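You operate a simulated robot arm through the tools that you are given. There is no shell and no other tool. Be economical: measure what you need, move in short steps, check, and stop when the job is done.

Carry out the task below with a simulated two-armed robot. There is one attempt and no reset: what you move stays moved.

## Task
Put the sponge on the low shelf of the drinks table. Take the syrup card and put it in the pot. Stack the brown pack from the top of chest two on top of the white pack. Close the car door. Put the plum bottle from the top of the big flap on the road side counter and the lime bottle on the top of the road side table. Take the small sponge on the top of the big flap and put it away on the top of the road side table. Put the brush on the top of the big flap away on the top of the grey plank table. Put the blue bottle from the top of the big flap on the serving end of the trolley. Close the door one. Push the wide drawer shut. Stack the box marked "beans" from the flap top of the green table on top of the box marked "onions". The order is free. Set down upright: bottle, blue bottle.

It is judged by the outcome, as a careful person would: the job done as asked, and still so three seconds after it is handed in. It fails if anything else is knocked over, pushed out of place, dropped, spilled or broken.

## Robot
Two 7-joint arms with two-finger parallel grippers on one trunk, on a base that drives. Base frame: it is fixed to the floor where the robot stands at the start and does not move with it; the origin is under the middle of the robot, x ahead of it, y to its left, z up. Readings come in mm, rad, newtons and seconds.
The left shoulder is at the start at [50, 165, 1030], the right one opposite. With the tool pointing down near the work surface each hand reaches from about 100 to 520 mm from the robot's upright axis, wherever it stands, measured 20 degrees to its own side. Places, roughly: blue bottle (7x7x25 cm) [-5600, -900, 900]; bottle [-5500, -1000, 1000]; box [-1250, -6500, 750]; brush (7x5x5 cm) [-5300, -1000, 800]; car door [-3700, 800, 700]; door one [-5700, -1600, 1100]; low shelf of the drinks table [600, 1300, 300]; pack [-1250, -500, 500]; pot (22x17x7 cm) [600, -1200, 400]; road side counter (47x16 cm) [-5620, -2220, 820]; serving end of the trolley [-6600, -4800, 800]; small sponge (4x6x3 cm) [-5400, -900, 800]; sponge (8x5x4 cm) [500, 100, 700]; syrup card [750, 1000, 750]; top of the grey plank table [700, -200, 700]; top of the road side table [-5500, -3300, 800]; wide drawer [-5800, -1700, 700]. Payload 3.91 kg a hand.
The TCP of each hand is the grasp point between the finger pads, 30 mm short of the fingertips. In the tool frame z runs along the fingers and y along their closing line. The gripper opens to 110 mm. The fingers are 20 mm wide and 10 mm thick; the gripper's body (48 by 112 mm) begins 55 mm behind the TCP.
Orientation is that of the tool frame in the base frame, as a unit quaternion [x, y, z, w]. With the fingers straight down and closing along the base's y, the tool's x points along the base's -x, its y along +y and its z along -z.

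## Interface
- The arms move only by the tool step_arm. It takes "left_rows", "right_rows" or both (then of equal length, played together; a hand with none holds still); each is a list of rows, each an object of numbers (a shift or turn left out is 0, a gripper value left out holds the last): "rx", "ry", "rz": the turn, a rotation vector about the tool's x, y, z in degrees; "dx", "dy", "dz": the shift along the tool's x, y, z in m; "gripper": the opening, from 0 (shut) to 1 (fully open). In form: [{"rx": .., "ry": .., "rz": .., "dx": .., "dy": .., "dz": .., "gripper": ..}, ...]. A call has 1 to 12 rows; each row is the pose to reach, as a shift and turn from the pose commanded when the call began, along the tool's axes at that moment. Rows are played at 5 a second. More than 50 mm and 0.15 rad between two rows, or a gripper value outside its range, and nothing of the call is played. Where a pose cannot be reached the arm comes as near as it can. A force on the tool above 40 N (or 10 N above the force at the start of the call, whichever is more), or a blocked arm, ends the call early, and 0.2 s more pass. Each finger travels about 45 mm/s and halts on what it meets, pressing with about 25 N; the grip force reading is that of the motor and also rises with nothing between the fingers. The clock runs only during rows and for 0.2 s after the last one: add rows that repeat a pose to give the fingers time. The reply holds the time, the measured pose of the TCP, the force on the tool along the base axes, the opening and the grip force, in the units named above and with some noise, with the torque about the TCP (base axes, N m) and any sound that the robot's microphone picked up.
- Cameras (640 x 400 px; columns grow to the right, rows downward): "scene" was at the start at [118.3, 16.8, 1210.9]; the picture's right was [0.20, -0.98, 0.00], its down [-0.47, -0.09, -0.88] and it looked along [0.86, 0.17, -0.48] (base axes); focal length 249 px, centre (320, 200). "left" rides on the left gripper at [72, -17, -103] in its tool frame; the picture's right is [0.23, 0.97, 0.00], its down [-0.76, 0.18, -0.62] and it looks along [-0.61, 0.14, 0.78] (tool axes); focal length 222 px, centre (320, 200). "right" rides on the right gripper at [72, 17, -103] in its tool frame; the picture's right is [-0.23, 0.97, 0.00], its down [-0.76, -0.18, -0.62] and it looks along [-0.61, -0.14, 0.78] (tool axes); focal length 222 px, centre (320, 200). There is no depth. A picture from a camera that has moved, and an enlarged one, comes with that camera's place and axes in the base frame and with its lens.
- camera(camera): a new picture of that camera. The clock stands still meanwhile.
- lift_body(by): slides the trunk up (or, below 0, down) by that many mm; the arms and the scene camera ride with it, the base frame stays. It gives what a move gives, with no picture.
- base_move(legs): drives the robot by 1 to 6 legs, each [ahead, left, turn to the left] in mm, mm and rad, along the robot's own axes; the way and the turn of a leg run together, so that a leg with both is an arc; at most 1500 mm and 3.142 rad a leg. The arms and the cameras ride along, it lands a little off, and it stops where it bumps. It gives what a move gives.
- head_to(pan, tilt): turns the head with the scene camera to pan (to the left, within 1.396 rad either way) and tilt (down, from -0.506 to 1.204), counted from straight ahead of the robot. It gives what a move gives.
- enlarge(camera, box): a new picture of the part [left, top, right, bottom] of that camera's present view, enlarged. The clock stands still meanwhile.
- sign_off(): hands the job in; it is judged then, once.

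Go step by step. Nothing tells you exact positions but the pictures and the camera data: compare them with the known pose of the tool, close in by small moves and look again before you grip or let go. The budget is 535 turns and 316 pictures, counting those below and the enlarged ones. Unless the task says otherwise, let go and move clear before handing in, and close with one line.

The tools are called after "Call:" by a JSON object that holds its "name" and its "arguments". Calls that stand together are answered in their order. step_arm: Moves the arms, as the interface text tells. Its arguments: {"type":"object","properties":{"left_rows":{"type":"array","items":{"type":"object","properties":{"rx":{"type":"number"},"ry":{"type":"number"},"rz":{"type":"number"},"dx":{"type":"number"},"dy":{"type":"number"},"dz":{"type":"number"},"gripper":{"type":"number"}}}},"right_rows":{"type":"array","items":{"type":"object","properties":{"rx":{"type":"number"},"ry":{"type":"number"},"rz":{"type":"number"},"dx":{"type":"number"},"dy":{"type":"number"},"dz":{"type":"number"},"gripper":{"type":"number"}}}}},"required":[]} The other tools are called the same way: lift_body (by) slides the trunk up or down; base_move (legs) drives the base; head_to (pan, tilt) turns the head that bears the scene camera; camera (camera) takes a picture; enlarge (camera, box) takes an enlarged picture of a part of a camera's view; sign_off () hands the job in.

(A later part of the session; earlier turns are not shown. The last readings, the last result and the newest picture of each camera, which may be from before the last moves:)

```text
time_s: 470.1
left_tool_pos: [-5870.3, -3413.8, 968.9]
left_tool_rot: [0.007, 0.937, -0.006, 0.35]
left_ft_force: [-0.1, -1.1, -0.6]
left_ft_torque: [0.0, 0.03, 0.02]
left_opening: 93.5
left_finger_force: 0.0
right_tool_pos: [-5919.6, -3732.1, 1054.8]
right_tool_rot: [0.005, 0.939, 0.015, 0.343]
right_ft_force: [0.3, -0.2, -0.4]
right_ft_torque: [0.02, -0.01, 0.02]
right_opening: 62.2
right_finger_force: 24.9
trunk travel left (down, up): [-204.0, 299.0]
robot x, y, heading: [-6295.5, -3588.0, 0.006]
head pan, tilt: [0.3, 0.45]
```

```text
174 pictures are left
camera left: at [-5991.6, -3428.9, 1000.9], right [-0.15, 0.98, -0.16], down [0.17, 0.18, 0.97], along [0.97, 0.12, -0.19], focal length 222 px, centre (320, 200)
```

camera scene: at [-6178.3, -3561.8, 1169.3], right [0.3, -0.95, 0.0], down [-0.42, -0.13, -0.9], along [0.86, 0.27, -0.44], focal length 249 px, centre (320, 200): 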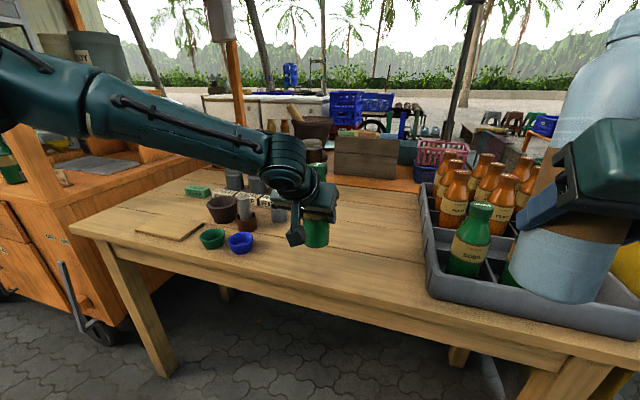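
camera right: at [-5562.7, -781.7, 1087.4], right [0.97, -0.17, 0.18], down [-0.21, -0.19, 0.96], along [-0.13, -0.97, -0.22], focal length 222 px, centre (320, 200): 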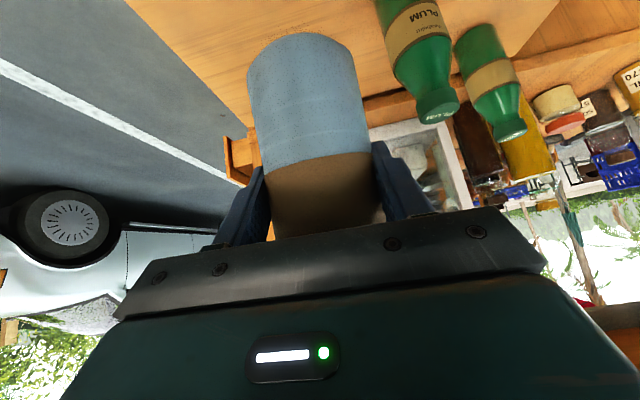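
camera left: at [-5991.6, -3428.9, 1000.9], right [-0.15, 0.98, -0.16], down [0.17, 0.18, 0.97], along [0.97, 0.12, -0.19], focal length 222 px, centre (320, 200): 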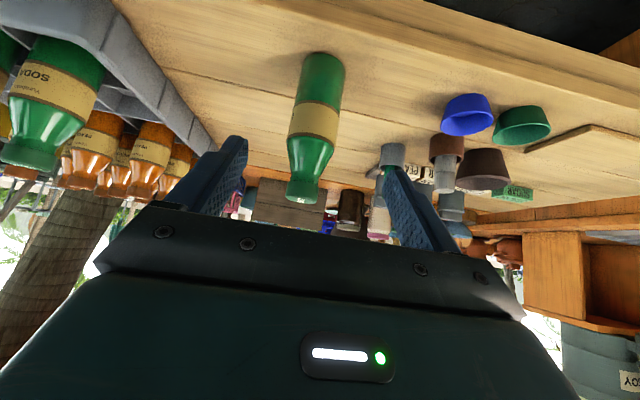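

Lime stands upright on the road side table. Back off and turn toward the trolley.

Call:
{"name": "base_move", "arguments": {"legs": [[-300, 0, 0], [0, 0, -1.577]]}}

Call:
{"name": "head_to", "arguments": {"pan": 0.0, "tilt": 0.4}}

Call:
{"name": "camera", "arguments": {"camera": "scene"}}

Call:
{"name": "enlarge", "arguments": {"camera": "scene", "box": [230, 120, 430, 300]}}

```text
time_s: 476.0
left_tool_pos: [-6426.9, -4019.8, 969.7]
left_tool_rot: [0.673, 0.651, -0.254, 0.241]
left_ft_force: [-0.2, 0.8, -0.5]
left_ft_torque: [-0.02, 0.02, -0.01]
left_opening: 93.3
left_finger_force: 0.0
right_tool_pos: [-6743.1, -3964.4, 1054.6]
right_tool_rot: [0.673, 0.656, -0.234, 0.251]
right_ft_force: [0.7, -0.7, -0.4]
right_ft_torque: [0.02, 0.05, -0.02]
right_opening: 61.9
right_finger_force: 24.9
trunk travel left (down, up): [-204.0, 299.0]
robot x, y, heading: [-6594.6, -3587.5, -1.579]
head pan, tilt: [0.3, 0.45]
```

```text
time_s: 476.8
left_tool_pos: [-6426.8, -4018.8, 969.9]
left_tool_rot: [0.674, 0.651, -0.255, 0.241]
left_ft_force: [0.7, 0.3, 0.2]
left_ft_torque: [-0.04, 0.04, -0.02]
left_opening: 93.6
left_finger_force: 0.0
right_tool_pos: [-6742.6, -3963.8, 1055.2]
right_tool_rot: [0.673, 0.656, -0.233, 0.251]
right_ft_force: [0.1, -0.2, 0.2]
right_ft_torque: [0.02, 0.01, 0.01]
right_opening: 62.5
right_finger_force: 24.7
trunk travel left (down, up): [-204.0, 299.0]
robot x, y, heading: [-6597.4, -3591.1, -1.583]
head pan, tilt: [0.0, 0.4]
```

```text
173 pictures are left
camera scene: at [-6595.5, -3713.5, 1174.0], right [-1.0, 0.01, 0.0], down [0.0, 0.39, -0.92], along [-0.01, -0.92, -0.39], focal length 249 px, centre (320, 200)
```

scene: 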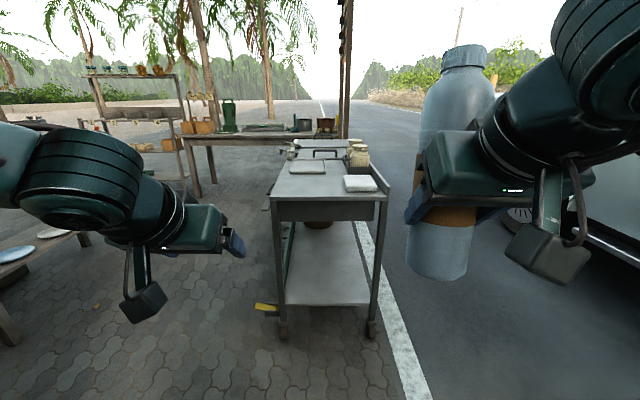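

```text
2.22 times, centred on (330, 210) of scene
camera zoom: at [-6595.5, -3713.5, 1174.0], right [-1.0, 0.01, 0.0], down [0.0, 0.39, -0.92], along [-0.01, -0.92, -0.39], focal length 554 px, centre (298, 178)
```

zoom: 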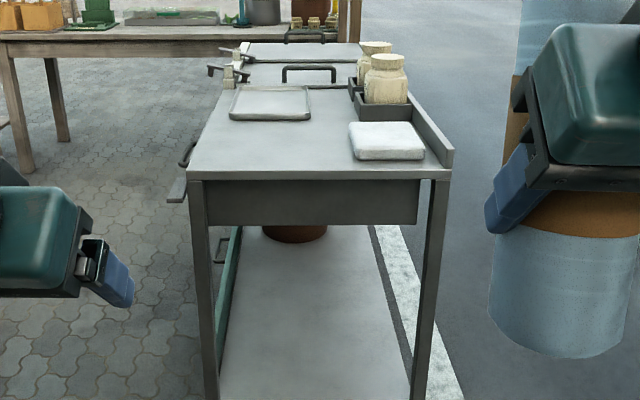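

The serving end is the flat near end of the trolley (near edge y≈-4624). I'll set the blue bottle at about [-6560, -4740]. Approach.

Call:
{"name": "base_move", "arguments": {"legs": [[0, 180, 0.012], [590, 0, 0]]}}

Call:
{"name": "head_to", "arguments": {"pan": -0.1, "tilt": 0.5}}

Call:
{"name": "camera", "arguments": {"camera": "scene"}}

```text
time_s: 482.0
left_tool_pos: [-6242.3, -4612.6, 969.3]
left_tool_rot: [0.671, 0.654, -0.253, 0.242]
left_ft_force: [-0.1, 0.2, 0.0]
left_ft_torque: [-0.01, -0.01, -0.01]
left_opening: 93.4
left_finger_force: 0.0
right_tool_pos: [-6560.1, -4558.6, 1054.3]
right_tool_rot: [0.669, 0.659, -0.233, 0.252]
right_ft_force: [-1.2, -0.3, -0.6]
right_ft_torque: [0.01, -0.02, -0.03]
right_opening: 61.9
right_finger_force: 24.8
trunk travel left (down, up): [-204.0, 299.0]
robot x, y, heading: [-6415.7, -4183.0, -1.571]
head pan, tilt: [0.0, 0.4]
```

```text
time_s: 482.7
left_tool_pos: [-6243.0, -4612.7, 970.6]
left_tool_rot: [0.67, 0.655, -0.253, 0.242]
left_ft_force: [-1.1, 0.2, 0.1]
left_ft_torque: [0.0, -0.02, 0.0]
left_opening: 93.3
left_finger_force: 0.3
right_tool_pos: [-6561.3, -4559.3, 1054.6]
right_tool_rot: [0.669, 0.659, -0.232, 0.252]
right_ft_force: [-0.3, 0.7, -1.0]
right_ft_torque: [0.01, 0.01, -0.03]
right_opening: 62.2
right_finger_force: 24.8
trunk travel left (down, up): [-204.0, 299.0]
robot x, y, heading: [-6412.9, -4185.0, -1.566]
head pan, tilt: [-0.099, 0.499]
```

```text
171 pictures are left
camera scene: at [-6424.0, -4305.7, 1164.9], right [-1.0, 0.1, 0.0], down [0.05, 0.48, -0.88], along [-0.09, -0.87, -0.48], focal length 249 px, centre (320, 200)
```

scene: 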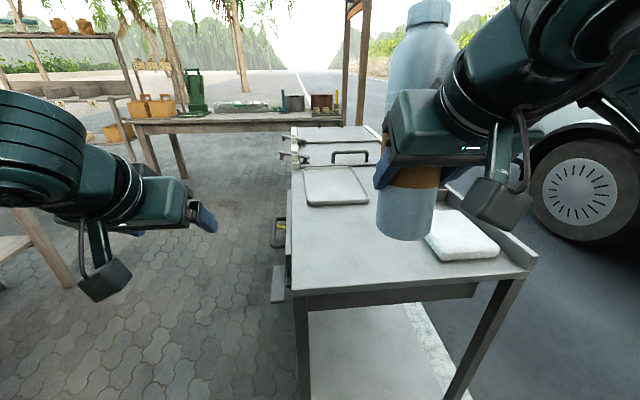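

Call:
{"name": "base_move", "arguments": {"legs": [[45, 0, 0]]}}

Call:
{"name": "step_arm", "arguments": {"right_rows": [{"dx": -0.028, "dz": 0.023}, {"dx": -0.056, "dz": 0.047}, {"dx": -0.085, "dz": 0.071}, {"dx": -0.111, "dz": 0.0932}, {"dx": -0.085, "dz": 0.124}, {"dx": -0.066, "dz": 0.147}]}}

Call:
{"name": "camera", "arguments": {"camera": "right"}}

Call:
{"name": "camera", "arguments": {"camera": "scene"}}

```text
time_s: 483.6
left_tool_pos: [-6242.3, -4657.3, 969.1]
left_tool_rot: [0.67, 0.654, -0.253, 0.242]
left_ft_force: [0.3, -1.1, -0.1]
left_ft_torque: [0.0, -0.01, -0.01]
left_opening: 93.5
left_finger_force: 0.0
right_tool_pos: [-6559.9, -4605.5, 1055.2]
right_tool_rot: [0.669, 0.659, -0.232, 0.252]
right_ft_force: [0.1, -0.5, -1.0]
right_ft_torque: [0.04, 0.03, 0.02]
right_opening: 62.2
right_finger_force: 25.3
trunk travel left (down, up): [-204.0, 299.0]
robot x, y, heading: [-6415.3, -4228.8, -1.573]
head pan, tilt: [-0.099, 0.499]
```

```text
time_s: 485.0
left_tool_pos: [-6242.5, -4657.1, 969.5]
left_tool_rot: [0.67, 0.654, -0.254, 0.242]
left_ft_force: [0.2, 0.6, -0.6]
left_ft_torque: [-0.03, -0.01, 0.01]
left_opening: 93.6
left_finger_force: 0.1
right_tool_pos: [-6558.0, -4750.1, 983.8]
right_tool_rot: [0.67, 0.659, -0.233, 0.252]
right_ft_force: [0.0, -0.2, -1.3]
right_ft_torque: [0.05, 0.0, 0.02]
right_opening: 62.3
right_finger_force: 25.0
trunk travel left (down, up): [-204.0, 299.0]
robot x, y, heading: [-6416.7, -4231.6, -1.575]
head pan, tilt: [-0.099, 0.499]
```

```text
170 pictures are left
camera right: at [-6541.2, -4629.5, 1016.7], right [0.97, -0.18, 0.18], down [-0.21, -0.18, 0.96], along [-0.14, -0.97, -0.21], focal length 222 px, centre (320, 200)
```

right: 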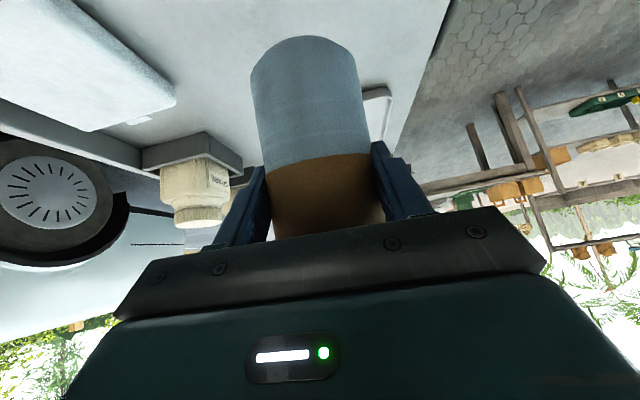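

```text
169 pictures are left
camera scene: at [-6424.2, -4350.3, 1164.9], right [-0.99, 0.1, 0.0], down [0.05, 0.48, -0.88], along [-0.09, -0.87, -0.48], focal length 249 px, centre (320, 200)
```

scene: 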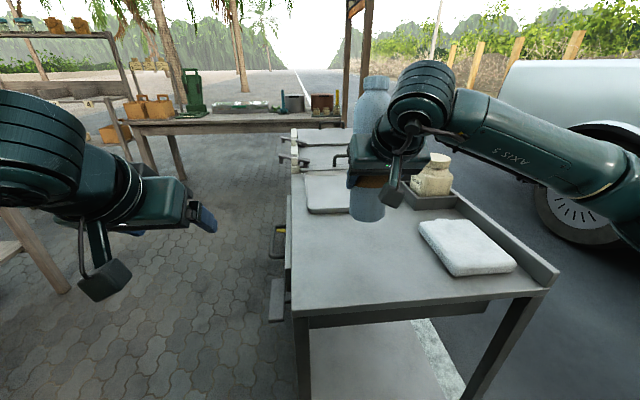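

Call:
{"name": "step_arm", "arguments": {"right_rows": [{"dx": 0.013, "dz": 0.0153}, {"dx": 0.0257, "dz": 0.0306}, {"dx": 0.037, "dz": 0.044}, {"dx": 0.045, "dz": 0.0536}, {"dx": 0.0498, "dz": 0.0594}, {"dx": 0.053, "dz": 0.063}, {"dx": 0.0562, "dz": 0.067}]}}

```text
time_s: 486.6
left_tool_pos: [-6242.3, -4656.2, 970.1]
left_tool_rot: [0.67, 0.655, -0.252, 0.242]
left_ft_force: [-0.7, -0.1, 0.2]
left_ft_torque: [-0.01, -0.02, -0.01]
left_opening: 93.3
left_finger_force: 0.1
right_tool_pos: [-6555.6, -4749.0, 897.3]
right_tool_rot: [0.669, 0.659, -0.232, 0.252]
right_ft_force: [0.4, 0.1, -0.7]
right_ft_torque: [0.06, -0.01, 0.0]
right_opening: 62.1
right_finger_force: 24.4
trunk travel left (down, up): [-204.0, 299.0]
robot x, y, heading: [-6414.3, -4231.4, -1.576]
head pan, tilt: [-0.099, 0.499]
```

Call:
{"name": "step_arm", "arguments": {"right_rows": [{"dx": 0.0026, "dz": 0.003}, {"dx": 0.0051, "dz": 0.0061}, {"dx": 0.0077, "dz": 0.0092}]}}

Call:
{"name": "camera", "arguments": {"camera": "right"}}

```text
time_s: 487.4
left_tool_pos: [-6243.7, -4655.9, 969.9]
left_tool_rot: [0.67, 0.654, -0.253, 0.243]
left_ft_force: [0.4, 0.5, 0.4]
left_ft_torque: [0.03, 0.0, 0.01]
left_opening: 93.6
left_finger_force: 0.0
right_tool_pos: [-6555.8, -4750.8, 888.4]
right_tool_rot: [0.668, 0.659, -0.234, 0.256]
right_ft_force: [-0.9, 2.9, 14.7]
right_ft_torque: [-0.28, 0.27, -0.06]
right_opening: 62.4
right_finger_force: 24.5
trunk travel left (down, up): [-204.0, 299.0]
robot x, y, heading: [-6414.1, -4223.3, -1.574]
head pan, tilt: [-0.099, 0.499]
```

```text
168 pictures are left
camera right: at [-6538.0, -4628.1, 920.5], right [0.97, -0.18, 0.18], down [-0.21, -0.17, 0.96], along [-0.14, -0.97, -0.2], focal length 222 px, centre (320, 200)
```

right: 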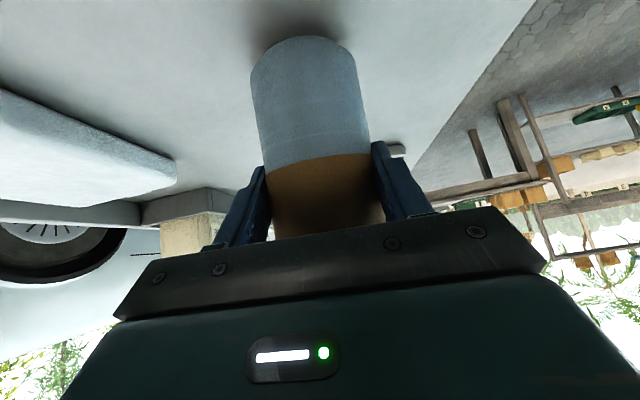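

Seated. Release and retract.

Call:
{"name": "step_arm", "arguments": {"right_rows": [{"dx": -0.0009, "dz": -0.001}, {"dx": -0.0009, "dz": -0.001, "gripper": 0.7}, {"dx": -0.0009, "dz": -0.001, "gripper": 0.9}, {"dx": -0.0009, "dz": -0.001, "gripper": 0.9}, {"dz": -0.03}, {"dz": -0.06}, {"dz": -0.1}, {"dz": -0.14}, {"dz": -0.18}]}}

Call:
{"name": "camera", "arguments": {"camera": "right"}}

```text
time_s: 489.4
left_tool_pos: [-6242.4, -4656.4, 968.7]
left_tool_rot: [0.671, 0.654, -0.254, 0.242]
left_ft_force: [0.2, -0.3, -0.8]
left_ft_torque: [0.0, 0.0, 0.02]
left_opening: 93.5
left_finger_force: 0.1
right_tool_pos: [-6559.7, -4632.6, 1021.0]
right_tool_rot: [0.67, 0.659, -0.233, 0.251]
right_ft_force: [0.4, -0.2, -0.6]
right_ft_torque: [0.0, -0.01, -0.05]
right_opening: 99.2
right_finger_force: 0.1
trunk travel left (down, up): [-204.0, 299.0]
robot x, y, heading: [-6418.2, -4228.2, -1.57]
head pan, tilt: [-0.099, 0.499]
```

```text
167 pictures are left
camera right: at [-6542.4, -4512.1, 1054.4], right [0.97, -0.18, 0.18], down [-0.21, -0.18, 0.96], along [-0.14, -0.97, -0.21], focal length 222 px, centre (320, 200)
```

right: 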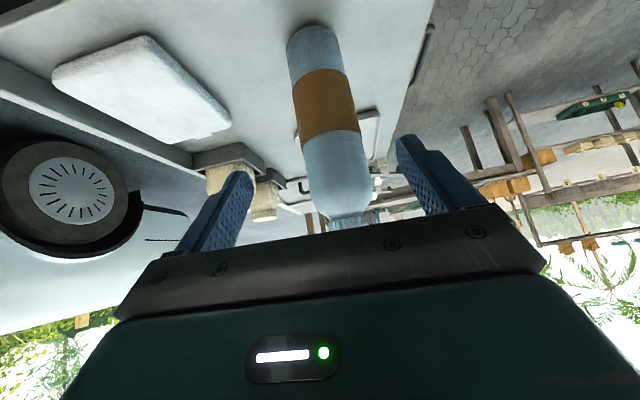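

Blue bottle stands on the serving end. Return to the flap for the small sponge and brush.

Call:
{"name": "base_move", "arguments": {"legs": [[-300, 0, 0], [0, -140, 0], [-1500, 0, 0], [-1500, 0, 0], [-650, 0, 0]]}}

Call:
{"name": "base_move", "arguments": {"legs": [[0, 1200, 0]]}}

Call:
{"name": "head_to", "arguments": {"pan": 0.0, "tilt": 0.5}}

Call:
{"name": "camera", "arguments": {"camera": "scene"}}

```text
time_s: 510.1
left_tool_pos: [-6383.6, -708.9, 968.9]
left_tool_rot: [0.667, 0.658, -0.252, 0.243]
left_ft_force: [0.6, -1.1, -0.1]
left_ft_torque: [0.0, 0.02, -0.03]
left_opening: 93.5
left_finger_force: 0.0
right_tool_pos: [-6700.3, -689.4, 1021.0]
right_tool_rot: [0.667, 0.662, -0.231, 0.253]
right_ft_force: [0.4, -0.9, 0.0]
right_ft_torque: [-0.01, -0.02, 0.0]
right_opening: 98.6
right_finger_force: 0.0
trunk travel left (down, up): [-204.0, 299.0]
robot x, y, heading: [-6557.8, -278.6, -1.56]
head pan, tilt: [-0.099, 0.499]
```

```text
time_s: 520.9
left_tool_pos: [-5181.7, -699.9, 969.0]
left_tool_rot: [0.667, 0.657, -0.252, 0.243]
left_ft_force: [0.0, -0.5, 0.0]
left_ft_torque: [0.0, 0.01, 0.0]
left_opening: 93.3
left_finger_force: 0.1
right_tool_pos: [-5498.4, -679.4, 1020.7]
right_tool_rot: [0.667, 0.662, -0.231, 0.253]
right_ft_force: [0.0, -0.3, -1.0]
right_ft_torque: [-0.03, 0.02, 0.01]
right_opening: 99.2
right_finger_force: 0.1
trunk travel left (down, up): [-204.0, 299.0]
robot x, y, heading: [-5357.1, -271.0, -1.563]
head pan, tilt: [-0.099, 0.499]
```

```text
time_s: 521.6
left_tool_pos: [-5180.9, -698.4, 969.0]
left_tool_rot: [0.667, 0.658, -0.253, 0.244]
left_ft_force: [0.0, -0.4, -0.1]
left_ft_torque: [-0.01, 0.0, 0.0]
left_opening: 93.5
left_finger_force: 0.1
right_tool_pos: [-5498.4, -678.6, 1021.9]
right_tool_rot: [0.666, 0.662, -0.231, 0.253]
right_ft_force: [-0.9, 0.9, 0.1]
right_ft_torque: [-0.02, 0.02, -0.01]
right_opening: 99.0
right_finger_force: 0.0
trunk travel left (down, up): [-204.0, 299.0]
robot x, y, heading: [-5359.0, -270.8, -1.564]
head pan, tilt: [0.0, 0.499]
```

```text
166 pictures are left
camera scene: at [-5356.7, -394.5, 1164.8], right [-1.0, -0.01, 0.0], down [0.0, 0.48, -0.88], along [0.01, -0.88, -0.48], focal length 249 px, centre (320, 200)
```

scene: 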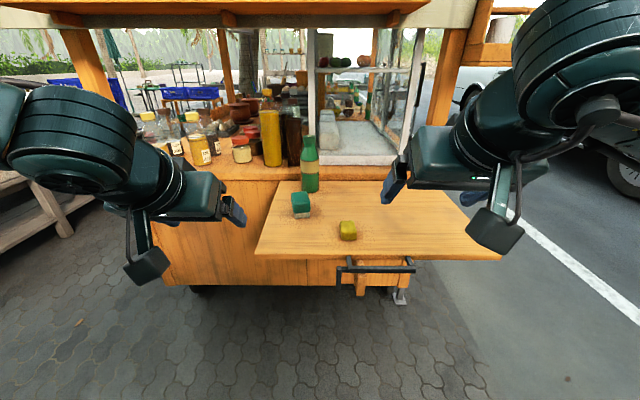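

Call:
{"name": "base_move", "arguments": {"legs": [[120, 78, -0.006]]}}

Call:
{"name": "step_arm", "arguments": {"right_rows": [{"dx": 0.03, "dz": 0.036, "gripper": 0.8}, {"dx": 0.06, "dz": 0.071}, {"dx": 0.08, "dz": 0.1}]}}

Call:
{"name": "camera", "arguments": {"camera": "right"}}

```text
time_s: 522.9
left_tool_pos: [-5106.4, -819.3, 970.0]
left_tool_rot: [0.669, 0.655, -0.253, 0.243]
left_ft_force: [-0.6, 0.0, 0.2]
left_ft_torque: [-0.01, -0.02, 0.03]
left_opening: 93.3
left_finger_force: 0.2
right_tool_pos: [-5422.8, -797.8, 1021.3]
right_tool_rot: [0.669, 0.66, -0.232, 0.251]
right_ft_force: [0.0, -1.2, -0.9]
right_ft_torque: [0.02, 0.02, 0.05]
right_opening: 99.1
right_finger_force: 0.1
trunk travel left (down, up): [-204.0, 299.0]
robot x, y, heading: [-5282.4, -393.5, -1.563]
head pan, tilt: [0.0, 0.499]
```

```text
time_s: 523.7
left_tool_pos: [-5106.3, -819.4, 969.1]
left_tool_rot: [0.669, 0.656, -0.252, 0.243]
left_ft_force: [-0.3, -0.6, 0.0]
left_ft_torque: [-0.01, -0.03, -0.01]
left_opening: 93.4
left_finger_force: 0.1
right_tool_pos: [-5419.7, -800.4, 893.1]
right_tool_rot: [0.669, 0.66, -0.232, 0.252]
right_ft_force: [0.2, 0.1, 0.3]
right_ft_torque: [-0.02, -0.05, -0.01]
right_opening: 88.0
right_finger_force: 0.1
trunk travel left (down, up): [-204.0, 299.0]
robot x, y, heading: [-5281.6, -390.8, -1.569]
head pan, tilt: [0.0, 0.499]
```

```text
165 pictures are left
camera right: at [-5402.2, -678.9, 925.9], right [0.97, -0.17, 0.18], down [-0.21, -0.18, 0.96], along [-0.14, -0.97, -0.21], focal length 222 px, centre (320, 200)
```

right: 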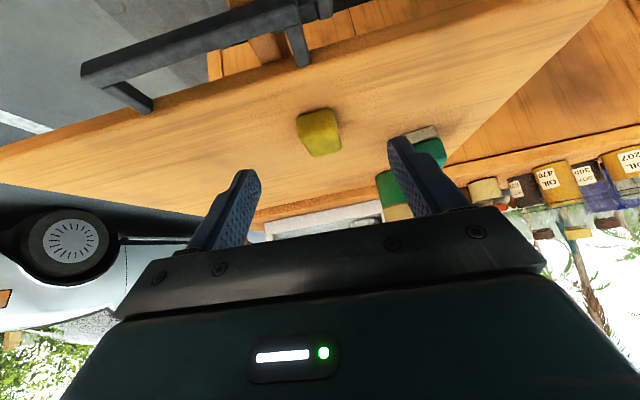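

Call:
{"name": "step_arm", "arguments": {"right_rows": [{"dx": -0.022, "dz": 0.03}, {"dx": -0.035, "dz": 0.06}, {"dx": -0.031, "dz": 0.085}, {"dx": -0.0267, "dz": 0.1}]}}

Call:
{"name": "camera", "arguments": {"camera": "right"}}

```text
time_s: 524.7
left_tool_pos: [-5106.3, -820.2, 969.1]
left_tool_rot: [0.669, 0.656, -0.252, 0.243]
left_ft_force: [0.7, -0.6, 0.4]
left_ft_torque: [0.01, 0.03, -0.04]
left_opening: 93.6
left_finger_force: 0.2
right_tool_pos: [-5417.5, -885.2, 834.4]
right_tool_rot: [0.669, 0.66, -0.232, 0.252]
right_ft_force: [-0.2, 1.6, 3.5]
right_ft_torque: [0.0, 0.17, -0.07]
right_opening: 88.3
right_finger_force: 0.2
trunk travel left (down, up): [-204.0, 299.0]
robot x, y, heading: [-5275.6, -393.2, -1.567]
head pan, tilt: [0.0, 0.499]
```

```text
164 pictures are left
camera right: at [-5400.4, -763.7, 867.4], right [0.97, -0.17, 0.18], down [-0.21, -0.18, 0.96], along [-0.14, -0.97, -0.21], focal length 222 px, centre (320, 200)
```

right: 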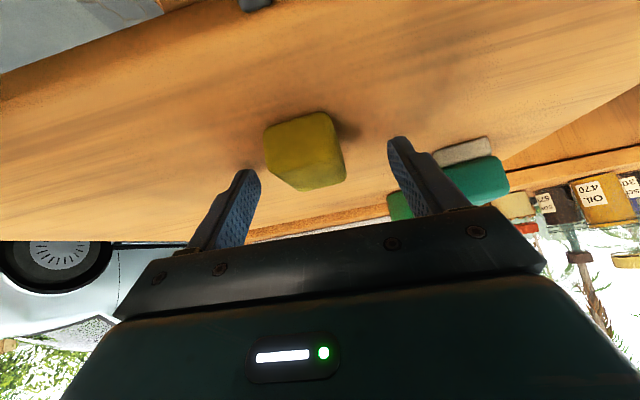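

Call:
{"name": "step_arm", "arguments": {"right_rows": [{"dx": 0.0056, "dz": -0.0073}, {"dx": 0.0056, "dz": -0.0073, "gripper": 0.2}, {"dx": 0.0056, "dz": -0.0073, "gripper": 0.2}, {"dx": 0.0056, "dz": -0.0073, "gripper": 0.2}, {"dx": 0.0056, "dz": -0.0073, "gripper": 0.2}, {"dx": 0.0056, "dz": -0.0073, "gripper": 0.2}, {"dx": 0.0056, "dz": -0.0073, "gripper": 0.2}, {"dx": -0.02, "dz": -0.038}, {"dx": -0.045, "dz": -0.068}, {"dx": -0.075, "dz": -0.1}]}}

Call:
{"name": "camera", "arguments": {"camera": "right"}}

```text
time_s: 526.9
left_tool_pos: [-5106.1, -820.1, 969.6]
left_tool_rot: [0.669, 0.656, -0.252, 0.243]
left_ft_force: [0.4, -0.5, -0.1]
left_ft_torque: [0.0, -0.02, -0.01]
left_opening: 93.6
left_finger_force: 0.1
right_tool_pos: [-5421.6, -878.4, 958.4]
right_tool_rot: [0.669, 0.661, -0.231, 0.252]
right_ft_force: [-0.4, 0.8, -0.5]
right_ft_torque: [-0.02, 0.08, 0.01]
right_opening: 34.9
right_finger_force: 24.6
trunk travel left (down, up): [-204.0, 299.0]
robot x, y, heading: [-5280.0, -395.1, -1.566]
head pan, tilt: [0.0, 0.499]
```

```text
163 pictures are left
camera right: at [-5403.9, -756.7, 991.5], right [0.97, -0.17, 0.18], down [-0.21, -0.18, 0.96], along [-0.14, -0.97, -0.21], focal length 222 px, centre (320, 200)
```

right: 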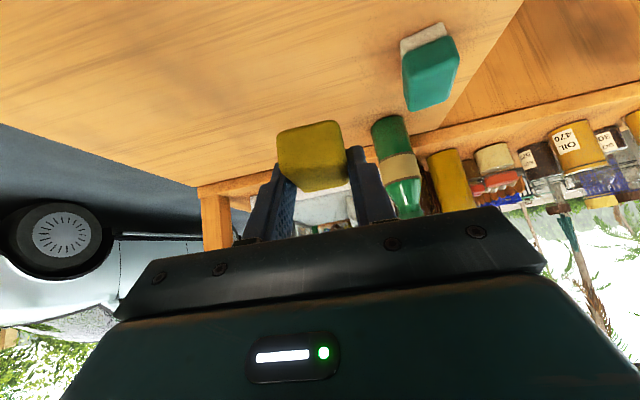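

Sponge held. Now reposition for the brush with the left hand.

Call:
{"name": "base_move", "arguments": {"legs": [[0, -195, -0.005], [100, 0, 0]]}}

Call:
{"name": "step_arm", "arguments": {"left_rows": [{"dx": 0.02, "dz": 0.023, "gripper": 0.9}, {"dx": 0.04, "dz": 0.046}, {"dx": 0.05, "dz": 0.057}]}}

Call:
{"name": "camera", "arguments": {"camera": "left"}}

```text
time_s: 530.0
left_tool_pos: [-5301.8, -919.9, 969.4]
left_tool_rot: [0.671, 0.654, -0.253, 0.242]
left_ft_force: [0.1, -0.1, 0.1]
left_ft_torque: [0.03, 0.0, 0.02]
left_opening: 93.6
left_finger_force: 0.0
right_tool_pos: [-5617.9, -977.3, 957.3]
right_tool_rot: [0.67, 0.659, -0.233, 0.251]
right_ft_force: [1.0, -0.6, 0.3]
right_ft_torque: [-0.01, -0.02, 0.0]
right_opening: 34.9
right_finger_force: 25.1
trunk travel left (down, up): [-204.0, 299.0]
robot x, y, heading: [-5474.1, -494.5, -1.572]
head pan, tilt: [0.0, 0.499]
```

```text
time_s: 530.8
left_tool_pos: [-5301.6, -918.8, 893.4]
left_tool_rot: [0.67, 0.655, -0.253, 0.243]
left_ft_force: [0.1, 0.0, 0.2]
left_ft_torque: [-0.01, 0.01, 0.02]
left_opening: 99.2
left_finger_force: 0.0
right_tool_pos: [-5616.5, -977.2, 957.6]
right_tool_rot: [0.67, 0.658, -0.233, 0.252]
right_ft_force: [-0.7, 0.1, 0.1]
right_ft_torque: [-0.03, 0.02, 0.01]
right_opening: 34.7
right_finger_force: 25.1
trunk travel left (down, up): [-204.0, 299.0]
robot x, y, heading: [-5477.5, -493.2, -1.573]
head pan, tilt: [0.0, 0.499]
```

```text
162 pictures are left
camera left: at [-5314.8, -796.5, 924.4], right [0.98, 0.14, -0.16], down [0.18, -0.17, 0.97], along [0.11, -0.97, -0.19], focal length 222 px, centre (320, 200)
```

left: 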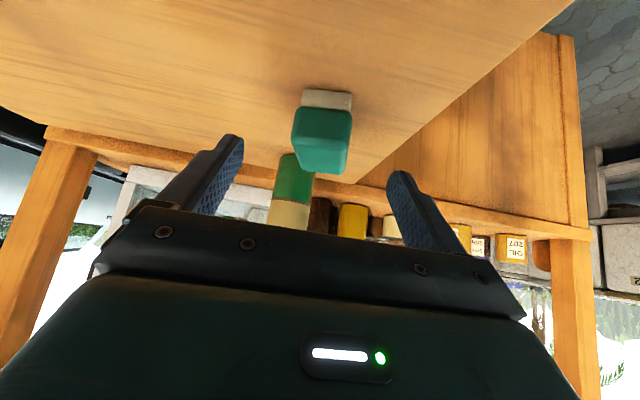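

Call:
{"name": "step_arm", "arguments": {"left_rows": [{"dx": -0.015, "dz": 0.025}, {"dx": -0.025, "dz": 0.05}, {"dx": -0.0228, "dz": 0.0742}]}}

Call:
{"name": "camera", "arguments": {"camera": "left"}}

```text
time_s: 531.6
left_tool_pos: [-5305.2, -984.8, 852.2]
left_tool_rot: [0.67, 0.654, -0.253, 0.242]
left_ft_force: [0.0, 0.5, 0.1]
left_ft_torque: [-0.01, -0.01, -0.02]
left_opening: 98.9
left_finger_force: 0.0
right_tool_pos: [-5616.5, -977.6, 958.2]
right_tool_rot: [0.67, 0.659, -0.233, 0.251]
right_ft_force: [-0.7, -0.1, -0.1]
right_ft_torque: [-0.01, -0.03, 0.0]
right_opening: 34.5
right_finger_force: 25.2
trunk travel left (down, up): [-204.0, 299.0]
robot x, y, heading: [-5469.1, -491.2, -1.573]
head pan, tilt: [0.0, 0.499]
```

```text
161 pictures are left
camera left: at [-5317.5, -862.3, 884.0], right [0.98, 0.14, -0.16], down [0.18, -0.17, 0.97], along [0.11, -0.97, -0.19], focal length 222 px, centre (320, 200)
```

left: 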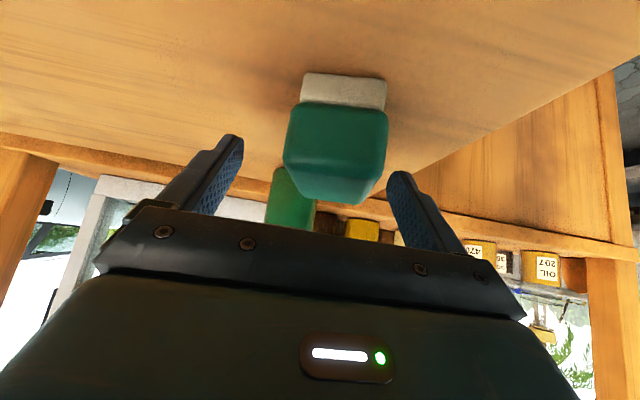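

Call:
{"name": "step_arm", "arguments": {"left_rows": [{"gripper": 0.3}, {"gripper": 0.3}, {"gripper": 0.3}, {"gripper": 0.3}, {"gripper": 0.3}, {"gripper": 0.3}, {"dx": -0.026, "dz": -0.031}, {"dx": -0.052, "dz": -0.062}, {"dx": -0.079, "dz": -0.092}, {"dx": -0.105, "dz": -0.123}]}}

Call:
{"name": "camera", "arguments": {"camera": "left"}}

```text
time_s: 533.8
left_tool_pos: [-5302.3, -984.7, 1014.7]
left_tool_rot: [0.671, 0.653, -0.253, 0.242]
left_ft_force: [-0.1, 0.2, -1.4]
left_ft_torque: [0.04, 0.02, 0.0]
left_opening: 45.1
left_finger_force: 25.4
right_tool_pos: [-5617.1, -975.9, 958.6]
right_tool_rot: [0.67, 0.659, -0.233, 0.252]
right_ft_force: [0.1, 0.8, 0.1]
right_ft_torque: [-0.04, -0.02, -0.01]
right_opening: 34.8
right_finger_force: 25.1
trunk travel left (down, up): [-204.0, 299.0]
robot x, y, heading: [-5471.0, -491.8, -1.57]
head pan, tilt: [0.0, 0.499]
```

```text
160 pictures are left
camera left: at [-5315.5, -861.3, 1046.1], right [0.98, 0.14, -0.16], down [0.18, -0.17, 0.97], along [0.11, -0.97, -0.19], focal length 222 px, centre (320, 200)
```

left: 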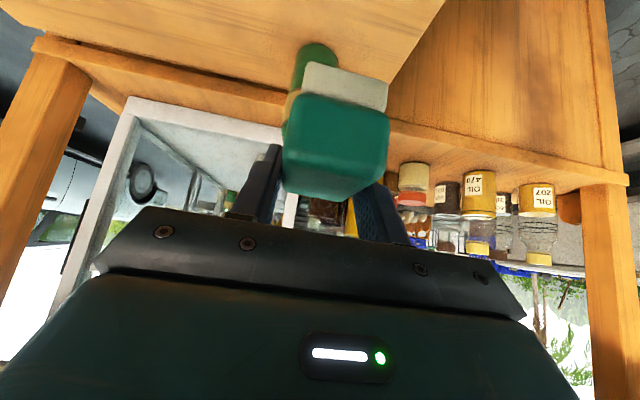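

Brush held. Drive to the road side table for the sponge.

Call:
{"name": "base_move", "arguments": {"legs": [[-220, 0, 0], [0, -1070, 0], [1400, 0, 0], [1290, 0, 0], [0, 0, 1.57]]}}

Call:
{"name": "head_to", "arguments": {"pan": -0.1, "tilt": 0.5}}

Call:
{"name": "camera", "arguments": {"camera": "scene"}}

```text
time_s: 561.3
left_tool_pos: [-6049.4, -2795.1, 1013.8]
left_tool_rot: [0.012, 0.937, -0.008, 0.349]
left_ft_force: [0.2, 0.1, -0.2]
left_ft_torque: [-0.03, -0.01, -0.01]
left_opening: 45.3
left_finger_force: 25.0
right_tool_pos: [-6055.6, -3106.7, 957.5]
right_tool_rot: [0.008, 0.94, 0.013, 0.342]
right_ft_force: [-0.5, 0.2, -0.5]
right_ft_torque: [-0.03, 0.02, -0.03]
right_opening: 35.0
right_finger_force: 24.8
trunk travel left (down, up): [-204.0, 299.0]
robot x, y, heading: [-6540.6, -2964.4, -0.005]
head pan, tilt: [0.0, 0.499]
```

```text
time_s: 561.9
left_tool_pos: [-6048.4, -2795.2, 1015.0]
left_tool_rot: [0.012, 0.937, -0.008, 0.35]
left_ft_force: [-0.1, 0.1, -1.2]
left_ft_torque: [0.0, -0.04, -0.04]
left_opening: 45.3
left_finger_force: 24.5
right_tool_pos: [-6056.5, -3107.5, 957.2]
right_tool_rot: [0.01, 0.94, 0.012, 0.342]
right_ft_force: [-0.5, 0.1, 0.0]
right_ft_torque: [0.01, -0.01, -0.02]
right_opening: 34.9
right_finger_force: 24.7
trunk travel left (down, up): [-204.0, 299.0]
robot x, y, heading: [-6540.5, -2960.0, -0.006]
head pan, tilt: [-0.099, 0.499]
```

```text
159 pictures are left
camera scene: at [-6421.2, -2973.6, 1164.8], right [-0.1, -0.99, 0.0], down [-0.48, 0.05, -0.88], along [0.87, -0.09, -0.48], focal length 249 px, centre (320, 200)
```

scene: 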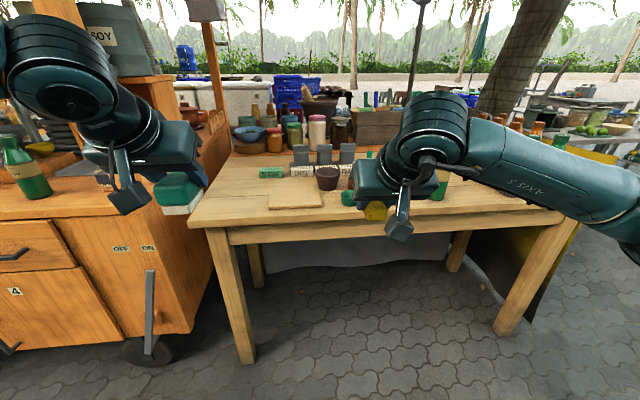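

Call:
{"name": "base_move", "arguments": {"legs": [[0, -425, 0.006], [200, 0, 0]]}}

Call:
{"name": "camera", "arguments": {"camera": "scene"}}

Call:
{"name": "camera", "arguments": {"camera": "right"}}

```text
time_s: 567.4
left_tool_pos: [-5850.2, -3213.6, 1014.6]
left_tool_rot: [0.01, 0.937, -0.007, 0.35]
left_ft_force: [0.2, 0.3, -1.3]
left_ft_torque: [0.0, 0.02, 0.02]
left_opening: 45.6
left_finger_force: 24.9
right_tool_pos: [-5856.7, -3526.7, 958.6]
right_tool_rot: [0.006, 0.939, 0.013, 0.342]
right_ft_force: [0.1, -0.5, -0.2]
right_ft_torque: [0.03, -0.03, 0.0]
right_opening: 34.9
right_finger_force: 25.1
trunk travel left (down, up): [-204.0, 299.0]
robot x, y, heading: [-6341.2, -3386.3, 0.001]
head pan, tilt: [-0.099, 0.499]
```

```text
158 pictures are left
camera scene: at [-6222.2, -3395.3, 1164.8], right [-0.1, -1.0, 0.0], down [-0.48, 0.05, -0.88], along [0.87, -0.09, -0.48], focal length 249 px, centre (320, 200)
```

scene: 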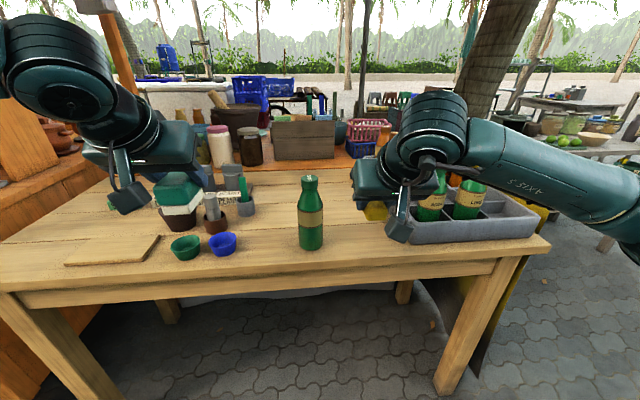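

```text
157 pictures are left
camera right: at [-5977.2, -3512.1, 991.0], right [0.17, 0.97, 0.18], down [0.18, -0.21, 0.96], along [0.97, -0.14, -0.21], focal length 222 px, centre (320, 200)
```

right: 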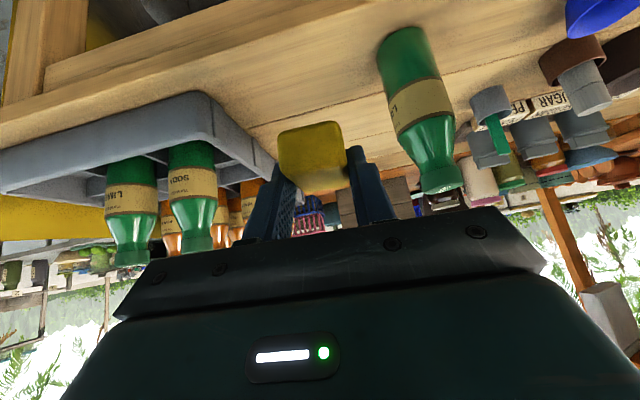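

Call:
{"name": "base_move", "arguments": {"legs": [[65, -10, 0]]}}

Call:
{"name": "step_arm", "arguments": {"right_rows": [{"dx": 0.025, "dz": 0.03}, {"dx": 0.05, "dz": 0.06}, {"dx": 0.074, "dz": 0.088}, {"dx": 0.084, "dz": 0.1}, {"dx": 0.09, "dz": 0.107}, {"dx": 0.095, "dz": 0.113}, {"dx": 0.099, "dz": 0.118}, {"dx": 0.102, "dz": 0.122}]}}

Call:
{"name": "camera", "arguments": {"camera": "right"}}

```text
time_s: 568.4
left_tool_pos: [-5786.5, -3223.6, 1014.2]
left_tool_rot: [0.01, 0.937, -0.007, 0.35]
left_ft_force: [0.5, -0.2, -0.8]
left_ft_torque: [-0.03, -0.02, -0.01]
left_opening: 45.1
left_finger_force: 24.9
right_tool_pos: [-5790.7, -3536.1, 957.0]
right_tool_rot: [0.006, 0.94, 0.015, 0.342]
right_ft_force: [0.2, 0.3, -0.7]
right_ft_torque: [-0.01, -0.01, 0.01]
right_opening: 34.8
right_finger_force: 25.0
trunk travel left (down, up): [-204.0, 299.0]
robot x, y, heading: [-6277.7, -3394.0, 0.002]
head pan, tilt: [-0.099, 0.499]
```

```text
time_s: 570.2
left_tool_pos: [-5786.5, -3222.6, 1014.3]
left_tool_rot: [0.011, 0.937, -0.007, 0.349]
left_ft_force: [0.3, -0.5, -0.8]
left_ft_torque: [0.01, 0.0, -0.03]
left_opening: 45.7
left_finger_force: 24.2
right_tool_pos: [-5789.5, -3530.7, 809.1]
right_tool_rot: [0.007, 0.935, 0.016, 0.354]
right_ft_force: [-2.7, 0.4, 11.8]
right_ft_torque: [-0.19, 0.28, 0.0]
right_opening: 35.0
right_finger_force: 25.7
trunk travel left (down, up): [-204.0, 299.0]
robot x, y, heading: [-6278.0, -3395.2, 0.0]
head pan, tilt: [-0.099, 0.499]
stopped in row 8 (right hand): the force on the tool passed its limit at 44 N (the readings are from after the stop); the commanded pose is now the measured one
```

```text
156 pictures are left
camera right: at [-5910.6, -3516.8, 839.6], right [0.17, 0.97, 0.19], down [0.16, -0.21, 0.96], along [0.97, -0.13, -0.19], focal length 222 px, centre (320, 200)
```

right: 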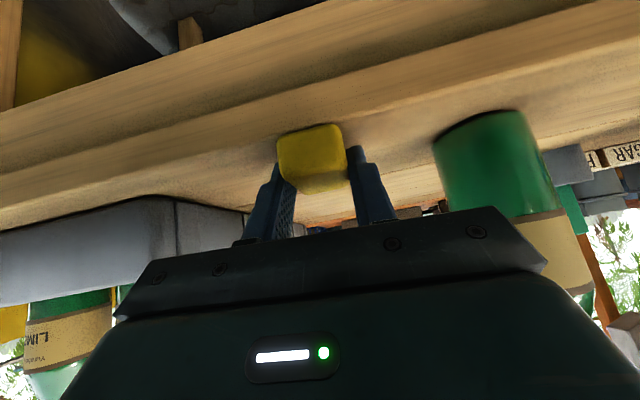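

Call:
{"name": "step_arm", "arguments": {"right_rows": [{"dx": -0.001, "dz": -0.001}, {"dx": -0.001, "dz": -0.001, "gripper": 0.5}, {"dx": -0.001, "dz": -0.001, "gripper": 0.5}, {"dz": -0.02}, {"dz": -0.05}, {"dz": -0.09}, {"dz": -0.13}, {"dz": -0.17}]}}

Call:
{"name": "camera", "arguments": {"camera": "right"}}

```text
time_s: 572.0
left_tool_pos: [-5786.7, -3224.1, 1014.7]
left_tool_rot: [0.01, 0.937, -0.007, 0.35]
left_ft_force: [0.6, -0.2, -1.1]
left_ft_torque: [0.02, 0.03, -0.01]
left_opening: 45.3
left_finger_force: 25.9
right_tool_pos: [-5902.2, -3538.7, 935.3]
right_tool_rot: [0.007, 0.937, 0.015, 0.35]
right_ft_force: [-0.2, -0.5, 0.3]
right_ft_torque: [-0.02, 0.01, 0.02]
right_opening: 55.0
right_finger_force: 0.0
trunk travel left (down, up): [-204.0, 299.0]
robot x, y, heading: [-6277.5, -3395.4, -0.001]
head pan, tilt: [-0.099, 0.499]
```

```text
155 pictures are left
camera right: at [-6022.9, -3523.3, 965.8], right [0.17, 0.97, 0.18], down [0.16, -0.21, 0.96], along [0.97, -0.14, -0.2], focal length 222 px, centre (320, 200)
```

right: 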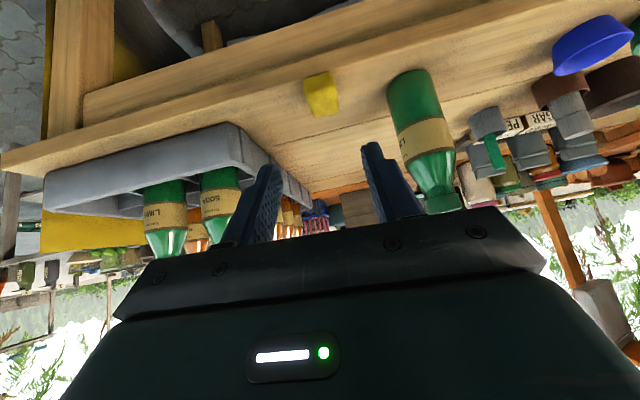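

Sponge placed. Now the boxes on the green table: back off and scout a route east.

Call:
{"name": "base_move", "arguments": {"legs": [[-270, 0, 0], [0, -850, 0]]}}

Call:
{"name": "head_to", "arguments": {"pan": 0.0, "tilt": 0.2}}

Call:
{"name": "camera", "arguments": {"camera": "scene"}}

Call:
{"name": "head_to", "arguments": {"pan": -0.8, "tilt": 0.2}}

Call:
{"name": "camera", "arguments": {"camera": "scene"}}

```text
time_s: 581.3
left_tool_pos: [-6052.5, -4073.5, 1014.6]
left_tool_rot: [0.01, 0.937, -0.007, 0.349]
left_ft_force: [-0.7, -0.5, -0.6]
left_ft_torque: [0.03, 0.0, 0.02]
left_opening: 45.3
left_finger_force: 24.9
right_tool_pos: [-6169.0, -4388.2, 935.4]
right_tool_rot: [0.008, 0.936, 0.015, 0.351]
right_ft_force: [0.3, -0.1, -0.3]
right_ft_torque: [-0.01, 0.0, 0.0]
right_opening: 55.0
right_finger_force: 0.1
trunk travel left (down, up): [-204.0, 299.0]
robot x, y, heading: [-6549.7, -4243.0, -0.003]
head pan, tilt: [-0.099, 0.499]
```

```text
time_s: 582.1
left_tool_pos: [-6053.5, -4073.5, 1015.3]
left_tool_rot: [0.01, 0.937, -0.008, 0.35]
left_ft_force: [0.2, -0.3, -1.3]
left_ft_torque: [-0.01, -0.01, 0.01]
left_opening: 45.3
left_finger_force: 25.3
right_tool_pos: [-6169.5, -4387.7, 934.8]
right_tool_rot: [0.008, 0.936, 0.016, 0.351]
right_ft_force: [0.1, -0.5, -0.3]
right_ft_torque: [-0.03, 0.01, -0.02]
right_opening: 55.1
right_finger_force: 0.1
trunk travel left (down, up): [-204.0, 299.0]
robot x, y, heading: [-6547.0, -4242.2, 0.001]
head pan, tilt: [0.0, 0.201]
```

```text
154 pictures are left
camera scene: at [-6422.8, -4245.8, 1192.4], right [0.0, -1.0, 0.0], down [-0.2, 0.0, -0.98], along [0.98, 0.0, -0.2], focal length 249 px, centre (320, 200)
```

scene: 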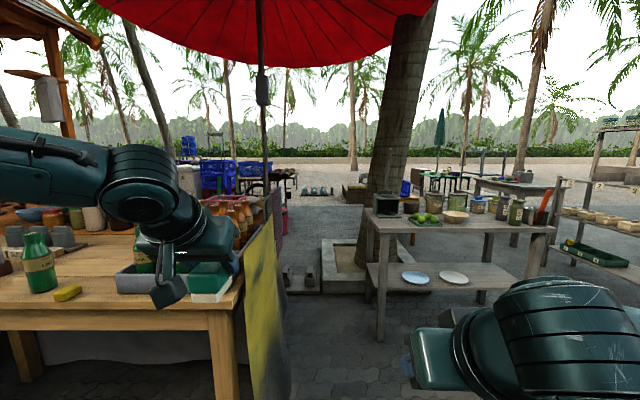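

```text
time_s: 583.3
left_tool_pos: [-6053.1, -4072.4, 1014.5]
left_tool_rot: [0.01, 0.937, -0.008, 0.35]
left_ft_force: [-0.3, 0.1, -1.2]
left_ft_torque: [-0.02, -0.01, 0.03]
left_opening: 45.4
left_finger_force: 25.1
right_tool_pos: [-6167.6, -4388.4, 934.9]
right_tool_rot: [0.007, 0.936, 0.015, 0.35]
right_ft_force: [0.1, 0.6, 0.7]
right_ft_torque: [0.01, 0.0, 0.01]
right_opening: 54.6
right_finger_force: 0.0
trunk travel left (down, up): [-204.0, 299.0]
robot x, y, heading: [-6544.4, -4245.8, 0.003]
head pan, tilt: [-0.799, 0.201]
```

```text
153 pictures are left
camera scene: at [-6451.0, -4312.5, 1192.5], right [-0.72, -0.7, 0.0], down [-0.14, 0.14, -0.98], along [0.68, -0.7, -0.2], focal length 249 px, centre (320, 200)
```

scene: 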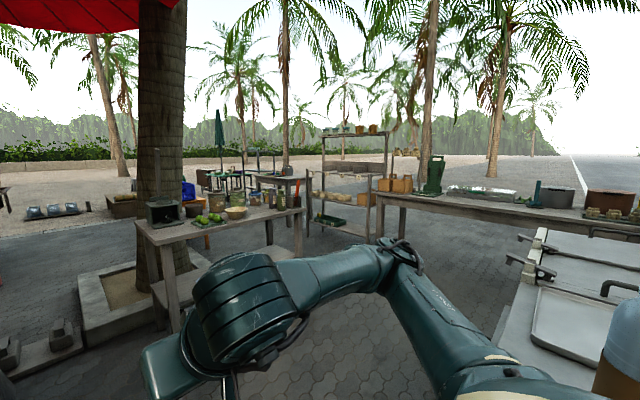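

The direct way is cluttered; I'll return by the known corridor and place the brush first.

Call:
{"name": "base_move", "arguments": {"legs": [[0, 1400, 0], [0, 1400, 0], [0, 1160, -0.003], [1400, 0, 0], [900, 0, 0]]}}

Call:
{"name": "base_move", "arguments": {"legs": [[0, 280, 0], [1330, 0, 0]]}}

Call:
{"name": "head_to", "arguments": {"pan": 0.3, "tilt": 0.35}}

Call:
{"name": "camera", "arguments": {"camera": "scene"}}

```text
time_s: 628.7
left_tool_pos: [-3793.6, -51.4, 1013.9]
left_tool_rot: [0.001, 0.937, -0.004, 0.35]
left_ft_force: [0.8, 0.4, -0.7]
left_ft_torque: [-0.01, 0.01, 0.01]
left_opening: 45.7
left_finger_force: 25.3
right_tool_pos: [-3901.3, -369.8, 934.7]
right_tool_rot: [-0.003, 0.937, 0.019, 0.35]
right_ft_force: [-0.5, -0.2, -0.2]
right_ft_torque: [-0.02, -0.03, 0.0]
right_opening: 55.2
right_finger_force: 0.1
trunk travel left (down, up): [-204.0, 299.0]
robot x, y, heading: [-4282.5, -240.9, 0.021]
head pan, tilt: [-0.799, 0.201]
```

```text
time_s: 638.0
left_tool_pos: [-2466.8, 250.1, 1013.8]
left_tool_rot: [0.003, 0.937, -0.005, 0.35]
left_ft_force: [0.3, 0.3, -0.6]
left_ft_torque: [0.01, 0.02, 0.0]
left_opening: 45.6
left_finger_force: 24.5
right_tool_pos: [-2576.4, -66.7, 935.6]
right_tool_rot: [0.001, 0.936, 0.018, 0.35]
right_ft_force: [-0.5, 0.2, 0.5]
right_ft_torque: [-0.01, 0.0, 0.0]
right_opening: 55.1
right_finger_force: 0.1
trunk travel left (down, up): [-204.0, 299.0]
robot x, y, heading: [-2958.6, 75.6, 0.017]
head pan, tilt: [-0.799, 0.201]
```

```text
time_s: 639.4
left_tool_pos: [-2466.4, 250.3, 1015.6]
left_tool_rot: [0.003, 0.937, -0.004, 0.35]
left_ft_force: [-0.5, 0.0, -1.4]
left_ft_torque: [-0.04, -0.02, -0.02]
left_opening: 45.6
left_finger_force: 24.8
right_tool_pos: [-2576.4, -66.9, 934.1]
right_tool_rot: [0.0, 0.936, 0.019, 0.351]
right_ft_force: [0.0, -0.5, 0.7]
right_ft_torque: [-0.02, 0.03, -0.01]
right_opening: 54.9
right_finger_force: 0.1
trunk travel left (down, up): [-204.0, 299.0]
robot x, y, heading: [-2952.5, 70.7, 0.018]
head pan, tilt: [0.3, 0.351]
```

```text
152 pictures are left
camera scene: at [-2838.1, 99.3, 1178.5], right [0.31, -0.95, 0.0], down [-0.33, -0.11, -0.94], along [0.89, 0.29, -0.34], focal length 249 px, centre (320, 200)
```

scene: 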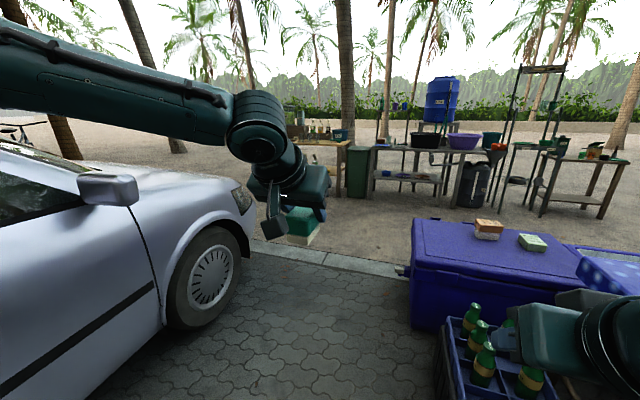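

Call:
{"name": "base_move", "arguments": {"legs": [[0, 225, -0.018], [1100, 0, 0], [150, 75, 0]]}}

Call:
{"name": "base_move", "arguments": {"legs": [[1200, 0, 0]]}}

```text
time_s: 648.2
left_tool_pos: [-1218.3, 540.4, 1015.2]
left_tool_rot: [0.011, 0.937, -0.008, 0.35]
left_ft_force: [-0.9, 0.2, -1.3]
left_ft_torque: [0.03, -0.03, -0.02]
left_opening: 45.4
left_finger_force: 25.1
right_tool_pos: [-1332.3, 225.9, 933.4]
right_tool_rot: [0.008, 0.936, 0.016, 0.35]
right_ft_force: [0.6, 0.2, -0.9]
right_ft_torque: [0.03, 0.01, -0.01]
right_opening: 55.1
right_finger_force: 0.1
trunk travel left (down, up): [-204.0, 299.0]
robot x, y, heading: [-1710.7, 369.1, -0.004]
head pan, tilt: [0.3, 0.351]
```

```text
time_s: 654.2
left_tool_pos: [-40.5, 548.2, 1014.5]
left_tool_rot: [0.007, 0.937, -0.007, 0.35]
left_ft_force: [-0.6, 0.0, -1.3]
left_ft_torque: [0.03, 0.04, -0.01]
left_opening: 45.4
left_finger_force: 25.2
right_tool_pos: [-153.0, 233.8, 935.6]
right_tool_rot: [0.003, 0.937, 0.017, 0.35]
right_ft_force: [-0.5, -0.5, 0.1]
right_ft_torque: [-0.03, -0.03, -0.04]
right_opening: 55.2
right_finger_force: 0.1
trunk travel left (down, up): [-204.0, 299.0]
robot x, y, heading: [-531.3, 373.9, 0.007]
head pan, tilt: [0.3, 0.351]
```

Back at the start area. Approach the grey plank table with the brush.

Call:
{"name": "base_move", "arguments": {"legs": [[0, -400, -0.007], [430, 0, 0]]}}

Call:
{"name": "head_to", "arguments": {"pan": 0.2, "tilt": 0.55}}

Call:
{"name": "camera", "arguments": {"camera": "scene"}}

```text
time_s: 660.5
left_tool_pos: [389.0, 144.7, 1015.3]
left_tool_rot: [0.008, 0.936, -0.006, 0.351]
left_ft_force: [0.3, -0.2, -0.4]
left_ft_torque: [-0.01, 0.0, -0.01]
left_opening: 45.7
left_finger_force: 24.7
right_tool_pos: [275.9, -169.5, 935.6]
right_tool_rot: [0.005, 0.936, 0.016, 0.351]
right_ft_force: [-0.7, 0.0, 0.2]
right_ft_torque: [0.03, -0.01, 0.0]
right_opening: 55.0
right_finger_force: 0.0
trunk travel left (down, up): [-204.0, 299.0]
robot x, y, heading: [-104.9, -28.9, 0.008]
head pan, tilt: [0.3, 0.351]
```

```text
time_s: 661.3
left_tool_pos: [389.8, 145.3, 1014.4]
left_tool_rot: [0.009, 0.937, -0.006, 0.35]
left_ft_force: [-0.3, 0.6, -0.5]
left_ft_torque: [-0.02, 0.0, -0.02]
left_opening: 45.5
left_finger_force: 24.9
right_tool_pos: [275.5, -168.8, 934.8]
right_tool_rot: [0.006, 0.936, 0.016, 0.351]
right_ft_force: [-0.4, 0.4, 0.1]
right_ft_torque: [0.01, 0.02, 0.01]
right_opening: 55.1
right_finger_force: 0.1
trunk travel left (down, up): [-204.0, 299.0]
robot x, y, heading: [-101.1, -27.5, 0.004]
head pan, tilt: [0.201, 0.55]
```

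```text
151 pictures are left
camera scene: at [16.0, -10.4, 1160.3], right [0.2, -0.98, 0.0], down [-0.51, -0.11, -0.85], along [0.84, 0.17, -0.52], focal length 249 px, centre (320, 200)
```

scene: 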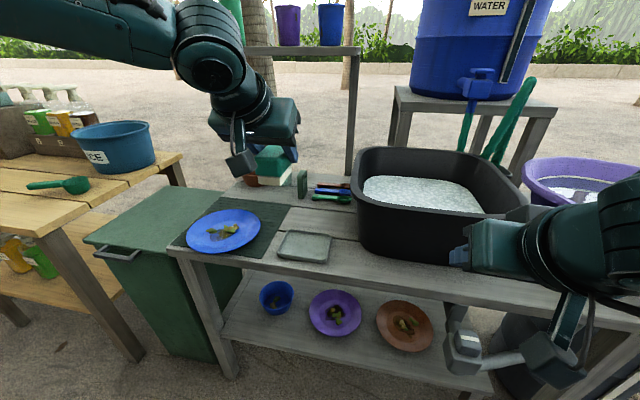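

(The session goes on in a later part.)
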